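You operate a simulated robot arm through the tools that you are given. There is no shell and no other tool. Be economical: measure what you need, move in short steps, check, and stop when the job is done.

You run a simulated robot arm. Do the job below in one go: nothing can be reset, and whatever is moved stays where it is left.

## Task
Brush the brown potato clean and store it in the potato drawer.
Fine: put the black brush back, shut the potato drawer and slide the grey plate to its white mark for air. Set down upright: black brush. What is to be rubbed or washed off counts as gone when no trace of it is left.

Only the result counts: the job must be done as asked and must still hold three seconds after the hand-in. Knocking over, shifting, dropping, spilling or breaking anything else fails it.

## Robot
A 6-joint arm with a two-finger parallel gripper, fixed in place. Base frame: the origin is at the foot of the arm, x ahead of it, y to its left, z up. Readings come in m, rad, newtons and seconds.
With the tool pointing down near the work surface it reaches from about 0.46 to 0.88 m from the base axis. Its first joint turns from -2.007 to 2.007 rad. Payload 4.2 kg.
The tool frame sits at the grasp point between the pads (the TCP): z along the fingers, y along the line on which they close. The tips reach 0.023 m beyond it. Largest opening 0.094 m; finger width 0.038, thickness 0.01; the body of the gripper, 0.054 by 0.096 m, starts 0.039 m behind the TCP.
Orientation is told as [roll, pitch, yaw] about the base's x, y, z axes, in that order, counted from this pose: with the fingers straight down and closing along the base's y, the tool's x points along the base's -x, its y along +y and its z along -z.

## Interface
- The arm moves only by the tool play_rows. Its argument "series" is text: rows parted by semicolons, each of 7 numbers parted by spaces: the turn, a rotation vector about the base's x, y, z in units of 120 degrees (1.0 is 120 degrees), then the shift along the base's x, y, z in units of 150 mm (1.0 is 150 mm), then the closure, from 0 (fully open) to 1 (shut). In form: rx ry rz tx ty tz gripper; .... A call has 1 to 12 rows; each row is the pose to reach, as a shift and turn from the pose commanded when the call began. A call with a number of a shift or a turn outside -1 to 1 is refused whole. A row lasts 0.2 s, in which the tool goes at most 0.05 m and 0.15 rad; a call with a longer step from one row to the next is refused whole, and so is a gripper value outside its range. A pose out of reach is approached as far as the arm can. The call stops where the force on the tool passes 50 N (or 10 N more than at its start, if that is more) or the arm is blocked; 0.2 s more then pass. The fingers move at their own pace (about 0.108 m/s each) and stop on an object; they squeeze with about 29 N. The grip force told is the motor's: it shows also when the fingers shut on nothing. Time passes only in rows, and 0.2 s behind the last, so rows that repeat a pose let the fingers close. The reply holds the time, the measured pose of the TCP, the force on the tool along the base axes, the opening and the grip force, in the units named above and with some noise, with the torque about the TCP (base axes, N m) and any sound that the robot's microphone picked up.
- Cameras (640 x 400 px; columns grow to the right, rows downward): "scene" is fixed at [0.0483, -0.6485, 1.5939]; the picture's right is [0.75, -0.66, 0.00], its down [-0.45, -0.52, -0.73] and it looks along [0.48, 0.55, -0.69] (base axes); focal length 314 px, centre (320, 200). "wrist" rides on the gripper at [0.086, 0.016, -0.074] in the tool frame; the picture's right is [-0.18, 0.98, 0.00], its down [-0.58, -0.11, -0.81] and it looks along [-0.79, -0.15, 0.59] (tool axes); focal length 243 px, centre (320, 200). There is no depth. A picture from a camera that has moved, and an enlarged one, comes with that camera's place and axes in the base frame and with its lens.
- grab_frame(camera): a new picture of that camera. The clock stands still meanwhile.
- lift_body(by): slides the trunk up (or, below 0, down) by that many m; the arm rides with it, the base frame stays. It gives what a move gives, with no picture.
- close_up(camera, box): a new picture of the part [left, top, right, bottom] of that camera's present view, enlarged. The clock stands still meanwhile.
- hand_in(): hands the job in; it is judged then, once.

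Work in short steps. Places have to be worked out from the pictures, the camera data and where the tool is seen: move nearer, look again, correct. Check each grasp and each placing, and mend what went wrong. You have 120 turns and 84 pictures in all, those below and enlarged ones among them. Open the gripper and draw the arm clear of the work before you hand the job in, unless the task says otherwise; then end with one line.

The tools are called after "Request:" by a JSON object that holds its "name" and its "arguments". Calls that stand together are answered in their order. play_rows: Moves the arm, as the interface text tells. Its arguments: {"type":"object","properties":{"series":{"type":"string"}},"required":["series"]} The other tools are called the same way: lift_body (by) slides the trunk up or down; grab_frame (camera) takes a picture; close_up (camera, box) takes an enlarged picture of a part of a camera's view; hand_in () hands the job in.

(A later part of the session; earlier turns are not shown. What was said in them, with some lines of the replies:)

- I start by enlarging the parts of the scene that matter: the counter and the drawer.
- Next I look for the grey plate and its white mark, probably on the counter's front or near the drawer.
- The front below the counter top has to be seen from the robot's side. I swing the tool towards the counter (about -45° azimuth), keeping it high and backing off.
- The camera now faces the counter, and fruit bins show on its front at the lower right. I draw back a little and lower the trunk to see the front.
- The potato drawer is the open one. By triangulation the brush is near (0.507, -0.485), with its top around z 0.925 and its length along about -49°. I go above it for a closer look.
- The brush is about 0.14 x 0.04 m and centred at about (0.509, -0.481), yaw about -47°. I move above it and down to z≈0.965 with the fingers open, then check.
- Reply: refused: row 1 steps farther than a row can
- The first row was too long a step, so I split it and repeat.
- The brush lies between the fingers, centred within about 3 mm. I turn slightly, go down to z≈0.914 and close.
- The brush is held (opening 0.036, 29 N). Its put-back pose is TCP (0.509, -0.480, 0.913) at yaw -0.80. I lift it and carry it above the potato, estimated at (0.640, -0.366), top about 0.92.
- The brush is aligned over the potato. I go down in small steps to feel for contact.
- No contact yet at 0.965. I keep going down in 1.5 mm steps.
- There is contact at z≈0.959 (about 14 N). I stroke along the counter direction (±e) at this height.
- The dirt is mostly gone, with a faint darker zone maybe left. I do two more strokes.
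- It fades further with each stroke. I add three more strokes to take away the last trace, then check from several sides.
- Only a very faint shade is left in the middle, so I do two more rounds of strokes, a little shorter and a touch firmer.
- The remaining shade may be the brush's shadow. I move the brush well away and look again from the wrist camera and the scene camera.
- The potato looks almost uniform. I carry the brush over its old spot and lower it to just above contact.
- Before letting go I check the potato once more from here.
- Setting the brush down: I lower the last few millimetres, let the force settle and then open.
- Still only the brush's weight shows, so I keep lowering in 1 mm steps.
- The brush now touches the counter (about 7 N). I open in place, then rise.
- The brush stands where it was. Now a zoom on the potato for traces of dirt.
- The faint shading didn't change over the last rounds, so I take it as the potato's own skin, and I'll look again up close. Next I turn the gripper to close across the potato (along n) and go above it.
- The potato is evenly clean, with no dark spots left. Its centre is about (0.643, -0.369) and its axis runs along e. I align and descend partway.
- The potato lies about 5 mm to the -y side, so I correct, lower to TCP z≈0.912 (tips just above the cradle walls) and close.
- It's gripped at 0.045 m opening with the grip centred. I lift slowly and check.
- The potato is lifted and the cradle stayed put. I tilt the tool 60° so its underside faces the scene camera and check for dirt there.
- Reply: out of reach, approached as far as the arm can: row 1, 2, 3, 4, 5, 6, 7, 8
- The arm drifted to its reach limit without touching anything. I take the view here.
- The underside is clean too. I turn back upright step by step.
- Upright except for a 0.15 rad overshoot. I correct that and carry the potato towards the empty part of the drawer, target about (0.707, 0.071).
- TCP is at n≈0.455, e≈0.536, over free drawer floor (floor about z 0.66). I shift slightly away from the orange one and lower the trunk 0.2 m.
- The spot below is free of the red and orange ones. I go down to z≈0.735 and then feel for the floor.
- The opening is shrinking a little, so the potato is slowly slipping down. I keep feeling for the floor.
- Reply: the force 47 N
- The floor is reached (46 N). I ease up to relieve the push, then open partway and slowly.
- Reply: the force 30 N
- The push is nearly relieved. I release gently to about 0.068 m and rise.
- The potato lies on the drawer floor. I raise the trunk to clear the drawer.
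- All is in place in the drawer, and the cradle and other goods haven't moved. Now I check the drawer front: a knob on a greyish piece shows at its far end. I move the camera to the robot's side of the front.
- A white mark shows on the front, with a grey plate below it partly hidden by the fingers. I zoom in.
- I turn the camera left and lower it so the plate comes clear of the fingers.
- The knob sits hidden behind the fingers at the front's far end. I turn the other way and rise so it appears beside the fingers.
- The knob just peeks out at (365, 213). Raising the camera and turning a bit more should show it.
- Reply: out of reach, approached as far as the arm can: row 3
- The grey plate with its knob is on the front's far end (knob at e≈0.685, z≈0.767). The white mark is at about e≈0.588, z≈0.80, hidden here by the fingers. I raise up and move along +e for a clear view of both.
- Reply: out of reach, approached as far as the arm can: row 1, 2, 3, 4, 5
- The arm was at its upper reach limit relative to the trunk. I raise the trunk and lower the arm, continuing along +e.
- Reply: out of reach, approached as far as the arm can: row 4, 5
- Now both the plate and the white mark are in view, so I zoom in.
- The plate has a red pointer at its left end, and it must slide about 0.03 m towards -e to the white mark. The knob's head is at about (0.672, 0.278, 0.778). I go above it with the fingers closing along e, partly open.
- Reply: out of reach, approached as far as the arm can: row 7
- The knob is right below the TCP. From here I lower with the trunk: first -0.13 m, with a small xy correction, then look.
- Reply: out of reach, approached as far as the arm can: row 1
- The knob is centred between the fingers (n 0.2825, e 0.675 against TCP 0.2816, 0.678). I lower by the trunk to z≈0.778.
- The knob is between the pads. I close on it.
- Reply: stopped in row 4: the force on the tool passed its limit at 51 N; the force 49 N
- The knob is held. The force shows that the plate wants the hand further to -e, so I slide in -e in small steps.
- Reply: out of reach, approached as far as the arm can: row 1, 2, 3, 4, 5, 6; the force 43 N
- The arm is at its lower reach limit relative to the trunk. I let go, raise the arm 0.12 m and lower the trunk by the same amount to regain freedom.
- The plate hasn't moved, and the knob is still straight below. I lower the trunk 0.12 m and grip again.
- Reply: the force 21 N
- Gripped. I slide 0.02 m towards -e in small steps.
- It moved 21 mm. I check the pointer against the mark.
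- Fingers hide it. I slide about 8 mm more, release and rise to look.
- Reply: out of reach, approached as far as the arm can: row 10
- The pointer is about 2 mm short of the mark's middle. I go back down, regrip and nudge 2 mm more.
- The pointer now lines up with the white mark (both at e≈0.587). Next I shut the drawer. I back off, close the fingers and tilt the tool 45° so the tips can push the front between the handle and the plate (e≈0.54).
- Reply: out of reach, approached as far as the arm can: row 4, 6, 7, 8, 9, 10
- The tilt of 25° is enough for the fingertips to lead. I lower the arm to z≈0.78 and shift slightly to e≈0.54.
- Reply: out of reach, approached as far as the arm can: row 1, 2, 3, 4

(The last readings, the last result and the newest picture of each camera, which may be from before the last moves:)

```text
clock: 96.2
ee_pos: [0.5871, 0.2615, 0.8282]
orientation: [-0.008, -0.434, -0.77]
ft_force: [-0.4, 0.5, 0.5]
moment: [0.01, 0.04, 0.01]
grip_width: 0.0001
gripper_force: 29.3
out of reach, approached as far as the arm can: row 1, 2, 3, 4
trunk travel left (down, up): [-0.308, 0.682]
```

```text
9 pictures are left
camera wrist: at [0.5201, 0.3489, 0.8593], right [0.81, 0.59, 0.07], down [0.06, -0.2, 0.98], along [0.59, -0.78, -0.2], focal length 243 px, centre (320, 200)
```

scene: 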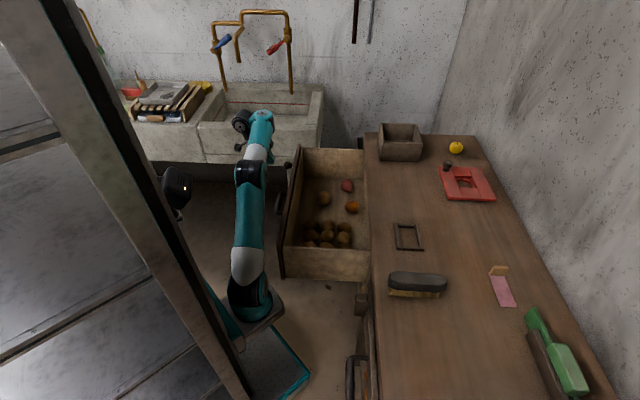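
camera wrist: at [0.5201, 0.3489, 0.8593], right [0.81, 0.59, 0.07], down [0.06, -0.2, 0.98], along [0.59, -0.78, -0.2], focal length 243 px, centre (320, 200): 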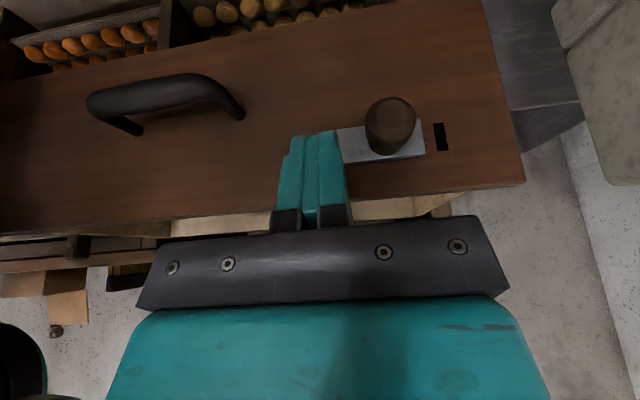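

At this tilt the arm meets its inner reach limit. I reduce the tilt to about 0.25 rad, shift back to e≈0.54, then lower with the trunk.

Request:
{"name": "play_rows", "arguments": {"series": "0.03 0.03 0 0 0 0 1; 0.0625 0.0625 0 0 0 0 1; 0.0625 0.0625 0 -0.13 -0.15 0 1; 0.0625 0.0625 0 -0.26 -0.307 0 1"}}

Request:
{"name": "lift_body", "arguments": {"by": -0.045}}

```text
clock: 97.2
ee_pos: [0.5572, 0.2536, 0.8427]
orientation: [-0.007, -0.25, -0.773]
ft_force: [0.9, 0.4, -0.4]
moment: [-0.04, -0.05, -0.01]
grip_width: 0.0
gripper_force: 29.0
out of reach, approached as far as the arm can: row 3, 4
trunk travel left (down, up): [-0.308, 0.682]
```

```text
clock: 98.1
ee_pos: [0.5576, 0.2541, 0.7976]
orientation: [-0.006, -0.251, -0.773]
ft_force: [-1.0, -0.1, -0.1]
moment: [0.0, 0.01, 0.01]
grip_width: 0.0
gripper_force: 28.8
trunk travel left (down, up): [-0.263, 0.727]
```

Now at e 0.574, n 0.215, z 0.798. I move diagonally to e≈0.54, n≈0.275, just short of the front.

Request:
{"name": "play_rows", "arguments": {"series": "0 0 0 0.03 -0.15 0 1; 0 0 0 0.08 -0.3 0 1; 0 0 0 0.12 -0.42 -0.05 1"}}

Request:
{"name": "close_up", "arguments": {"camera": "wrist", "box": [160, 40, 480, 240]}}

```text
clock: 98.9
ee_pos: [0.5613, 0.234, 0.8093]
orientation: [-0.011, -0.25, -0.776]
ft_force: [0.4, 0.9, 0.1]
moment: [-0.01, 0.01, -0.02]
grip_width: 0.0
gripper_force: 29.2
out of reach, approached as far as the arm can: row 1, 2, 3
trunk travel left (down, up): [-0.263, 0.727]
```

```text
2.00 times, centred on (320, 140) of wrist
camera zoom: at [0.4995, 0.3181, 0.861], right [0.82, 0.58, 0.04], down [0.19, -0.33, 0.93], along [0.54, -0.75, -0.38], focal length 485 px, centre (320, 320)
```

zoom: 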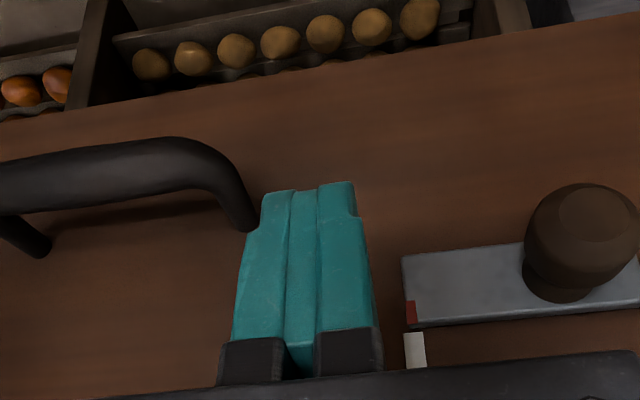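

The fingers sit between handle and plate (e 0.562). I approach in +n, lower a bit, and begin a slow push.

Request:
{"name": "play_rows", "arguments": {"series": "0 0 0 0.1 -0.1 0 1; 0 0 0 0.2 -0.2 -0.08 1; 0 0 0 0.26 -0.26 -0.15 1; 0 0 0 0.3 -0.3 -0.15 1; 0 0 0 0.34 -0.34 -0.15 1; 0 0 0 0.38 -0.38 -0.15 1; 0 0 0 0.42 -0.42 -0.15 1; 0 0 0 0.46 -0.46 -0.15 1"}}

```text
clock: 100.7
ee_pos: [0.638, 0.1801, 0.8034]
orientation: [-0.008, -0.249, -0.775]
ft_force: [-0.1, 0.1, 0.5]
moment: [0.0, -0.05, 0.01]
grip_width: 0.0001
gripper_force: 28.8
out of reach, approached as far as the arm can: row 2, 3, 4, 5, 6, 7, 8
trunk travel left (down, up): [-0.263, 0.727]
```

Force is nil though the tips should have reached the front, so I check whether the drawer is moving.

Request:
{"name": "close_up", "arguments": {"camera": "scene", "box": [240, 120, 400, 290]}}

```text
2.35 times, centred on (320, 205) of scene
camera zoom: at [0.0483, -0.6485, 1.5939], right [0.75, -0.66, 0.0], down [-0.45, -0.52, -0.73], along [0.48, 0.55, -0.69], focal length 738 px, centre (320, 188)
```

zoom: 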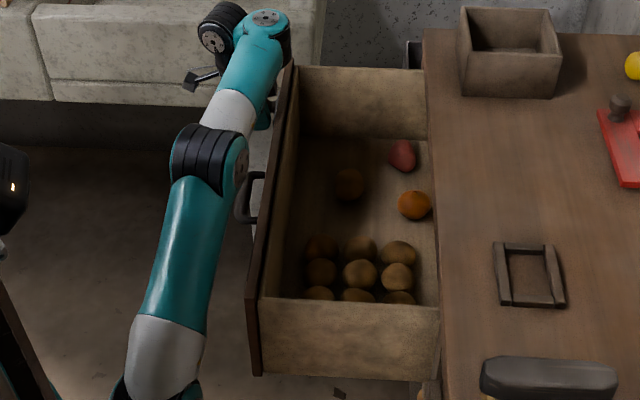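

The drawer moves easily (about 4 cm in) and the contents are calm. The hand drifted towards the plate, so I back off, reduce the tilt, raise the trunk and return at e≈0.55.

Request:
{"name": "play_rows", "arguments": {"series": "0 0 0 -0.14 0.14 0 1; 0.022 0.022 0 -0.2 0.12 0 1; 0.044 0.044 0 -0.28 0.03 0 1"}}

Request:
{"name": "lift_body", "arguments": {"by": 0.06}}

Request:
{"name": "play_rows", "arguments": {"series": "0 0 0 0 0 -0.15 1; 0 0 0 0 0 -0.3 1; 0 0 0 0 0 -0.45 1"}}

```text
clock: 101.5
ee_pos: [0.5989, 0.1889, 0.8114]
orientation: [-0.007, -0.118, -0.774]
ft_force: [0.0, -0.1, -1.0]
moment: [-0.01, -0.02, 0.02]
grip_width: 0.0
gripper_force: 29.2
out of reach, approached as far as the arm can: row 3
trunk travel left (down, up): [-0.263, 0.727]
```

```text
clock: 102.5
ee_pos: [0.6003, 0.1906, 0.8705]
orientation: [-0.007, -0.12, -0.774]
ft_force: [-0.3, 0.4, 0.5]
moment: [-0.01, 0.0, 0.03]
grip_width: 0.0
gripper_force: 29.3
trunk travel left (down, up): [-0.323, 0.667]
```

```text
clock: 103.3
ee_pos: [0.609, 0.1995, 0.8578]
orientation: [-0.013, -0.119, -0.775]
ft_force: [-0.4, 0.1, -0.1]
moment: [-0.02, 0.0, -0.05]
grip_width: 0.0
gripper_force: 29.3
out of reach, approached as far as the arm can: row 1, 2, 3
trunk travel left (down, up): [-0.323, 0.667]
```

With this hand yaw there's an inner reach limit that loosens farther out. I approach at e≈0.56 with n a bit larger and z≈0.81.

Request:
{"name": "play_rows", "arguments": {"series": "0 0 0 0.08 -0.12 0 1; 0 0 0 0.11 -0.22 -0.12 1; 0 0 0 0.11 -0.22 -0.32 1"}}

```text
clock: 104.1
ee_pos: [0.6402, 0.1771, 0.8487]
orientation: [-0.01, -0.118, -0.775]
ft_force: [-1.0, 0.2, 0.2]
moment: [0.0, 0.0, 0.02]
grip_width: 0.0001
gripper_force: 29.2
out of reach, approached as far as the arm can: row 2, 3
trunk travel left (down, up): [-0.323, 0.667]
```

I need the arm higher relative to the trunk: raise the arm 5 cm, move in to e≈0.55, then lower the trunk.

Request:
{"name": "play_rows", "arguments": {"series": "0 0 0 0 0 0.2 1; 0 0 0 -0.12 -0.02 0.34 1; 0 0 0 -0.215 -0.047 0.34 1"}}

Request:
{"name": "lift_body", "arguments": {"by": -0.08}}

```text
clock: 104.9
ee_pos: [0.6085, 0.17, 0.9009]
orientation: [-0.008, -0.122, -0.775]
ft_force: [-0.5, 0.6, 0.1]
moment: [0.04, -0.02, -0.02]
grip_width: 0.0
gripper_force: 29.1
trunk travel left (down, up): [-0.323, 0.667]
```

```text
clock: 106.0
ee_pos: [0.6074, 0.1699, 0.8199]
orientation: [-0.006, -0.121, -0.775]
ft_force: [0.1, 0.6, -0.2]
moment: [0.0, 0.04, 0.02]
grip_width: 0.0
gripper_force: 28.4
trunk travel left (down, up): [-0.243, 0.747]
```

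That worked without drift. I lower 3 cm more and push slowly in +n.

Request:
{"name": "lift_body", "arguments": {"by": -0.03}}

Request:
{"name": "play_rows", "arguments": {"series": "0 0 0 0.05 -0.05 0 1; 0 0 0 0.1 -0.1 0 1; 0 0 0 0.16 -0.16 0 1; 0 0 0 0.22 -0.22 0 1; 0 0 0 0.28 -0.28 0 1; 0 0 0 0.34 -0.34 0 1; 0 0 0 0.4 -0.4 0 1; 0 0 0 0.46 -0.46 0 1; 0 0 0 0.52 -0.52 0 1"}}

```text
clock: 106.8
ee_pos: [0.6083, 0.1706, 0.7898]
orientation: [-0.007, -0.121, -0.775]
ft_force: [-0.6, -0.2, -0.7]
moment: [0.01, 0.02, 0.0]
grip_width: 0.0
gripper_force: 29.2
trunk travel left (down, up): [-0.213, 0.777]
```

```text
clock: 108.8
ee_pos: [0.6846, 0.0911, 0.7907]
orientation: [-0.007, -0.12, -0.777]
ft_force: [0.0, -0.1, 0.9]
moment: [-0.01, 0.0, -0.02]
grip_width: 0.0
gripper_force: 28.9
trunk travel left (down, up): [-0.213, 0.777]
```

It's pushed to n≈0.44 without drift. Farther out I need the arm lower relative to the trunk, so I back off, raise the trunk 0.1 m and lower the arm as much.

Request:
{"name": "play_rows", "arguments": {"series": "0 0 0 -0.1 0.1 0 1"}}

Request:
{"name": "lift_body", "arguments": {"by": 0.1}}

Request:
{"name": "play_rows", "arguments": {"series": "0 0 0 0.02 -0.02 -0.25 1; 0 0 0 0.03 -0.03 -0.5 1; 0 0 0 0.04 -0.04 -0.69 1"}}

```text
clock: 109.2
ee_pos: [0.6696, 0.1058, 0.7911]
orientation: [-0.01, -0.119, -0.777]
ft_force: [-0.3, 0.6, 0.2]
moment: [0.02, -0.03, 0.01]
grip_width: 0.0
gripper_force: 28.8
trunk travel left (down, up): [-0.213, 0.777]
```

```text
clock: 110.5
ee_pos: [0.6709, 0.1056, 0.8904]
orientation: [-0.007, -0.12, -0.775]
ft_force: [0.0, -0.2, 0.7]
moment: [0.0, 0.02, 0.04]
grip_width: 0.0
gripper_force: 29.5
trunk travel left (down, up): [-0.313, 0.677]
```

```text
clock: 111.3
ee_pos: [0.6991, 0.113, 0.8256]
orientation: [-0.012, -0.119, -0.775]
ft_force: [-0.2, 0.9, 0.3]
moment: [-0.02, 0.02, 0.01]
grip_width: 0.0
gripper_force: 28.7
out of reach, approached as far as the arm can: row 2, 3
trunk travel left (down, up): [-0.313, 0.677]
```

I shift back to e≈0.548, raise slightly, then lower the trunk to get z≈0.79.

Request:
{"name": "play_rows", "arguments": {"series": "0 0 0 -0.06 -0.06 0.1 1; 0 0 0 -0.12 -0.127 0.14 1"}}

Request:
{"name": "lift_body", "arguments": {"by": -0.055}}

Request:
{"name": "play_rows", "arguments": {"series": "0 0 0 0.06 -0.06 0 1; 0 0 0 0.12 -0.12 0 1; 0 0 0 0.18 -0.18 0 1; 0 0 0 0.24 -0.24 0 1; 0 0 0 0.3 -0.3 0 1; 0 0 0 0.36 -0.36 0 1; 0 0 0 0.42 -0.42 0 1; 0 0 0 0.48 -0.48 0 1; 0 0 0 0.54 -0.54 0 1; 0 0 0 0.6 -0.6 0 1"}}

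```text
clock: 111.9
ee_pos: [0.6821, 0.0973, 0.8481]
orientation: [-0.01, -0.116, -0.776]
ft_force: [0.8, -0.2, -0.2]
moment: [-0.01, 0.0, -0.03]
grip_width: 0.0
gripper_force: 29.3
out of reach, approached as far as the arm can: row 2
trunk travel left (down, up): [-0.313, 0.677]
```

```text
clock: 112.9
ee_pos: [0.6832, 0.0955, 0.7939]
orientation: [-0.01, -0.118, -0.776]
ft_force: [0.1, -0.1, -0.4]
moment: [0.03, 0.02, -0.01]
grip_width: 0.0
gripper_force: 29.0
trunk travel left (down, up): [-0.258, 0.732]
```

```text
clock: 115.1
ee_pos: [0.7716, 0.0054, 0.7937]
orientation: [-0.009, -0.118, -0.776]
ft_force: [-1.4, -0.5, -0.3]
moment: [0.0, 0.01, -0.02]
grip_width: 0.0001
gripper_force: 28.7
trunk travel left (down, up): [-0.258, 0.732]
```

The hand is now at n≈0.542 (contact about 0.564). I look before the last centimetres.

Request:
{"name": "close_up", "arguments": {"camera": "scene", "box": [260, 120, 420, 290]}}

```text
2.35 times, centred on (340, 205) of scene
camera zoom: at [0.0483, -0.6485, 1.5939], right [0.75, -0.66, 0.0], down [-0.45, -0.52, -0.73], along [0.48, 0.55, -0.69], focal length 738 px, centre (273, 188)
```

zoom: 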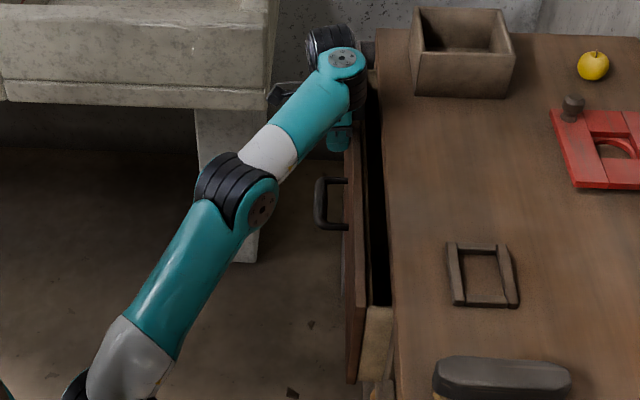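

About 4 cm are left. I push on slowly in small steps; the force limit will stop it.

Request:
{"name": "play_rows", "arguments": {"series": "0 0 0 0.04 -0.04 0 1; 0 0 0 0.08 -0.08 0 1; 0 0 0 0.12 -0.12 0 1; 0 0 0 0.15 -0.15 0 1; 0 0 0 0.18 -0.18 0 1; 0 0 0 0.21 -0.21 0 1; 0 0 0 0.23 -0.23 0 1"}}

Request:
{"name": "close_up", "arguments": {"camera": "scene", "box": [260, 120, 420, 290]}}

```text
clock: 116.1
ee_pos: [0.7912, -0.0111, 0.7943]
orientation: [-0.017, -0.117, -0.775]
ft_force: [-22.1, 7.6, -2.2]
moment: [-0.31, -1.14, -0.78]
grip_width: 0.0001
gripper_force: 28.8
trunk travel left (down, up): [-0.258, 0.732]
stopped in row 4: the force on the tool passed its limit at 65 N (the readings are from after the stop); the commanded pose is now the measured one
```

```text
2.35 times, centred on (340, 205) of scene
camera zoom: at [0.0483, -0.6485, 1.5939], right [0.75, -0.66, 0.0], down [-0.45, -0.52, -0.73], along [0.48, 0.55, -0.69], focal length 738 px, centre (273, 188)
```

zoom: 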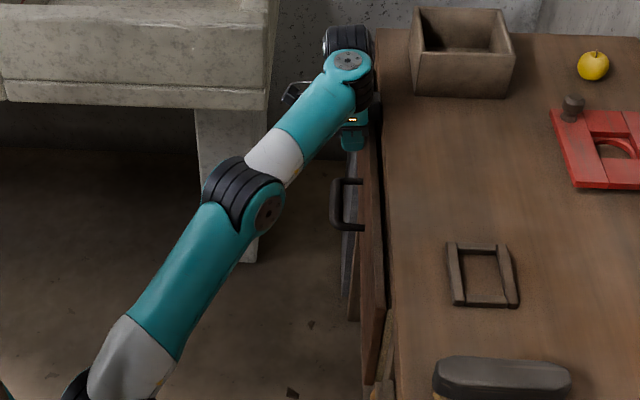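

It's nearly shut, and the stop may be the gripper body meeting the counter edge. I back off, tilt the tool more so only the tips lead, and push again lower.

Request:
{"name": "play_rows", "arguments": {"series": "0 0 0 -0.15 0.15 0 1; -0.039 -0.039 0 -0.2 0.2 0 1; -0.078 -0.078 0 -0.2 0.2 -0.05 1; -0.117 -0.117 0 -0.2 0.2 -0.1 1"}}

Request:
{"name": "grab_frame", "arguments": {"camera": "wrist"}}

```text
clock: 117.1
ee_pos: [0.7797, 0.0249, 0.7902]
orientation: [-0.023, -0.463, -0.778]
ft_force: [-0.6, -0.1, 0.9]
moment: [-0.01, -0.03, 0.0]
grip_width: 0.0
gripper_force: 28.6
out of reach, approached as far as the arm can: row 3, 4
trunk travel left (down, up): [-0.258, 0.732]
```

```text
4 pictures are left
camera wrist: at [0.713, 0.1133, 0.8187], right [0.81, 0.58, 0.06], down [0.05, -0.18, 0.98], along [0.58, -0.8, -0.17], focal length 243 px, centre (320, 200)
```

wrist: 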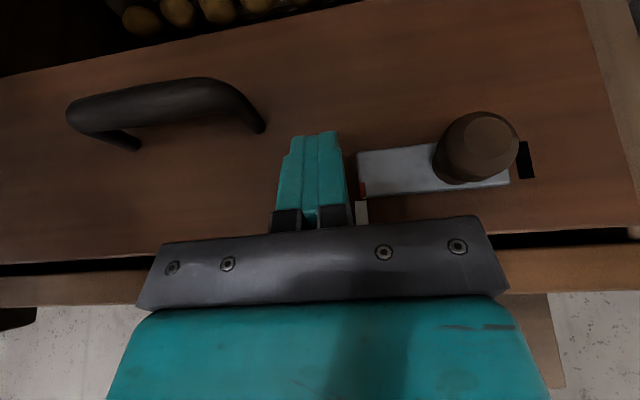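

The plate is still aligned with the mark. I shift a little to -e and push with just the tips until firm resistance.

Request:
{"name": "play_rows", "arguments": {"series": "0 0 0 -0.07 -0.07 0 1; 0 0 0 0 -0.14 0 1; 0 0 0 0.05 -0.19 0 1; 0 0 0 0.09 -0.23 0 1; 0 0 0 0.12 -0.26 0 1; 0 0 0 0.15 -0.29 0 1; 0 0 0 0.18 -0.32 0 1; 0 0 0 0.21 -0.35 0 1; 0 0 0 0.24 -0.38 0 1"}}

```text
clock: 118.3
ee_pos: [0.7976, -0.0109, 0.7895]
orientation: [-0.018, -0.461, -0.768]
ft_force: [-20.3, 8.3, 1.6]
moment: [0.14, 0.12, -0.28]
grip_width: 0.0001
gripper_force: 29.0
out of reach, approached as far as the arm can: row 1, 2
trunk travel left (down, up): [-0.258, 0.732]
stopped in row 6: the force on the tool passed its limit at 92 N (the readings are from after the stop); the commanded pose is now the measured one
```

Firm resistance (92 N) with the front now at n≈0.599, level with the counter edge, so the drawer appears shut. I back off well clear and look.

Request:
{"name": "play_rows", "arguments": {"series": "0 0 0 -0.15 0.15 0 1; 0 0 0 -0.35 0.35 0.1 1; 0 0 0 -0.5 0.5 0.3 1; 0.05 0.05 0 -0.6 0.7 0.5 1; 0.1 0.1 0 -0.6 0.8 0.7 1"}}

Request:
{"name": "lift_body", "arguments": {"by": 0.25}}

Request:
{"name": "close_up", "arguments": {"camera": "scene", "box": [300, 110, 540, 300]}}

```text
clock: 119.5
ee_pos: [0.7064, 0.1065, 0.8967]
orientation: [-0.014, -0.164, -0.77]
ft_force: [0.1, 0.4, 0.5]
moment: [-0.01, -0.03, -0.02]
grip_width: 0.0
gripper_force: 29.5
out of reach, approached as far as the arm can: row 1, 2
trunk travel left (down, up): [-0.258, 0.732]
```

```text
clock: 122.1
ee_pos: [0.7063, 0.1065, 1.1444]
orientation: [-0.013, -0.165, -0.771]
ft_force: [0.5, -0.1, 0.1]
moment: [-0.05, 0.0, -0.02]
grip_width: 0.0001
gripper_force: 28.6
trunk travel left (down, up): [-0.508, 0.482]
```

```text
2.11 times, centred on (420, 205) of scene
camera zoom: at [0.0483, -0.6485, 1.5939], right [0.75, -0.66, 0.0], down [-0.45, -0.52, -0.73], along [0.48, 0.55, -0.69], focal length 660 px, centre (110, 190)
```

zoom: 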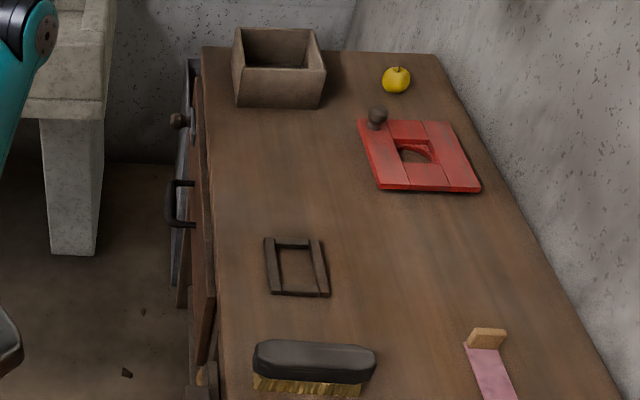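

From here it looks shut. I verify with the wrist camera.

Request:
{"name": "grab_frame", "arguments": {"camera": "wrist"}}

```text
2 pictures are left
camera wrist: at [0.648, 0.187, 1.2043], right [0.82, 0.58, 0.02], down [0.25, -0.38, 0.89], along [0.52, -0.72, -0.45], focal length 243 px, centre (320, 200)
```

wrist: 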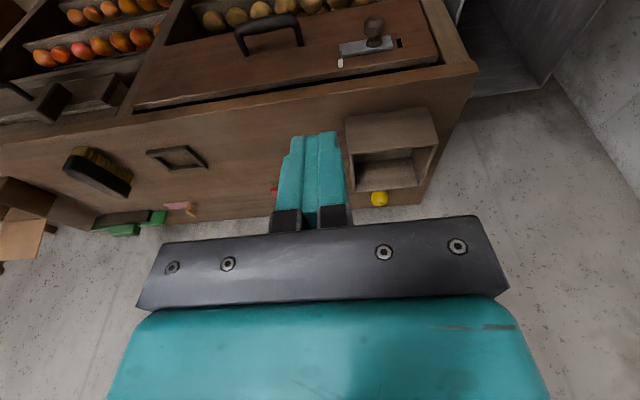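

Request:
{"name": "close_up", "arguments": {"camera": "wrist", "box": [100, 0, 480, 130]}}

```text
1.68 times, centred on (290, 65) of wrist
camera zoom: at [0.648, 0.187, 1.2043], right [0.82, 0.58, 0.02], down [0.25, -0.38, 0.89], along [0.52, -0.72, -0.45], focal length 409 px, centre (370, 427)
```

zoom: 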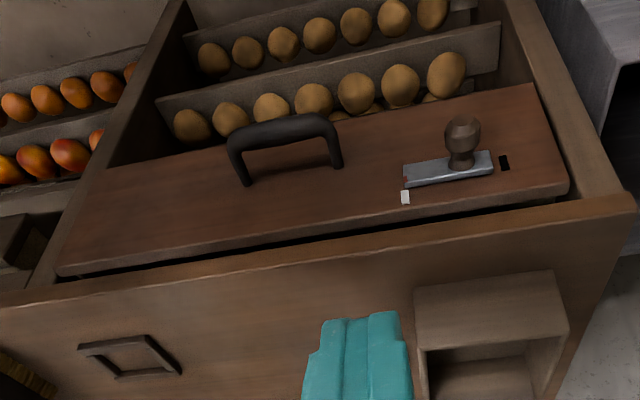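

The front is flush with the counter edge (n≈0.601 at both ends), and the pointer is on the mark. I open the gripper, draw the arm back and take a last look.

Request:
{"name": "play_rows", "arguments": {"series": "0 0 0 -0.1 0.15 0.05 0.6; 0 0 0 -0.2 0.3 0.05 0.2; 0 0 0 -0.3 0.45 0.05 0; 0 0 0 -0.35 0.5 0.05 0; 0 0 0 -0.35 0.5 0.05 0"}}

Request:
{"name": "grab_frame", "arguments": {"camera": "scene"}}

```text
clock: 123.3
ee_pos: [0.6532, 0.1831, 1.1511]
orientation: [-0.012, -0.164, -0.77]
ft_force: [0.4, 0.4, -0.3]
moment: [-0.01, -0.03, 0.06]
grip_width: 0.0941
gripper_force: 0.0
trunk travel left (down, up): [-0.508, 0.482]
```

```text
0 pictures are left
```

scene: 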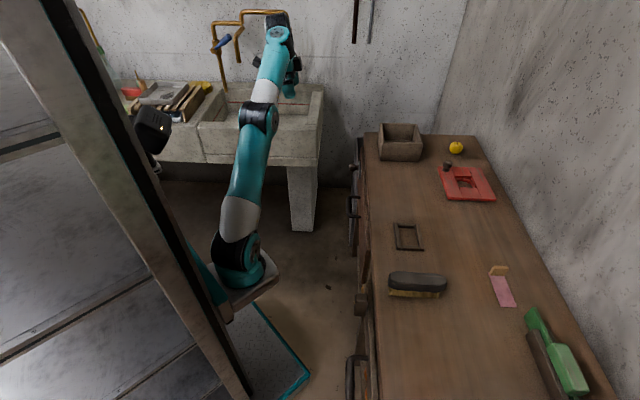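

Everything is in place: brush upright on its spot, drawer shut, plate on its mark, arm clear and gripper open. I hand in.

Request:
{"name": "hand_in", "arguments": {}}

```text
The job is handed in.
```

I brushed the potato until no dirt showed and put it in the potato drawer. The black brush is back upright on its spot, the drawer is shut, and the grey plate is on its white mark.
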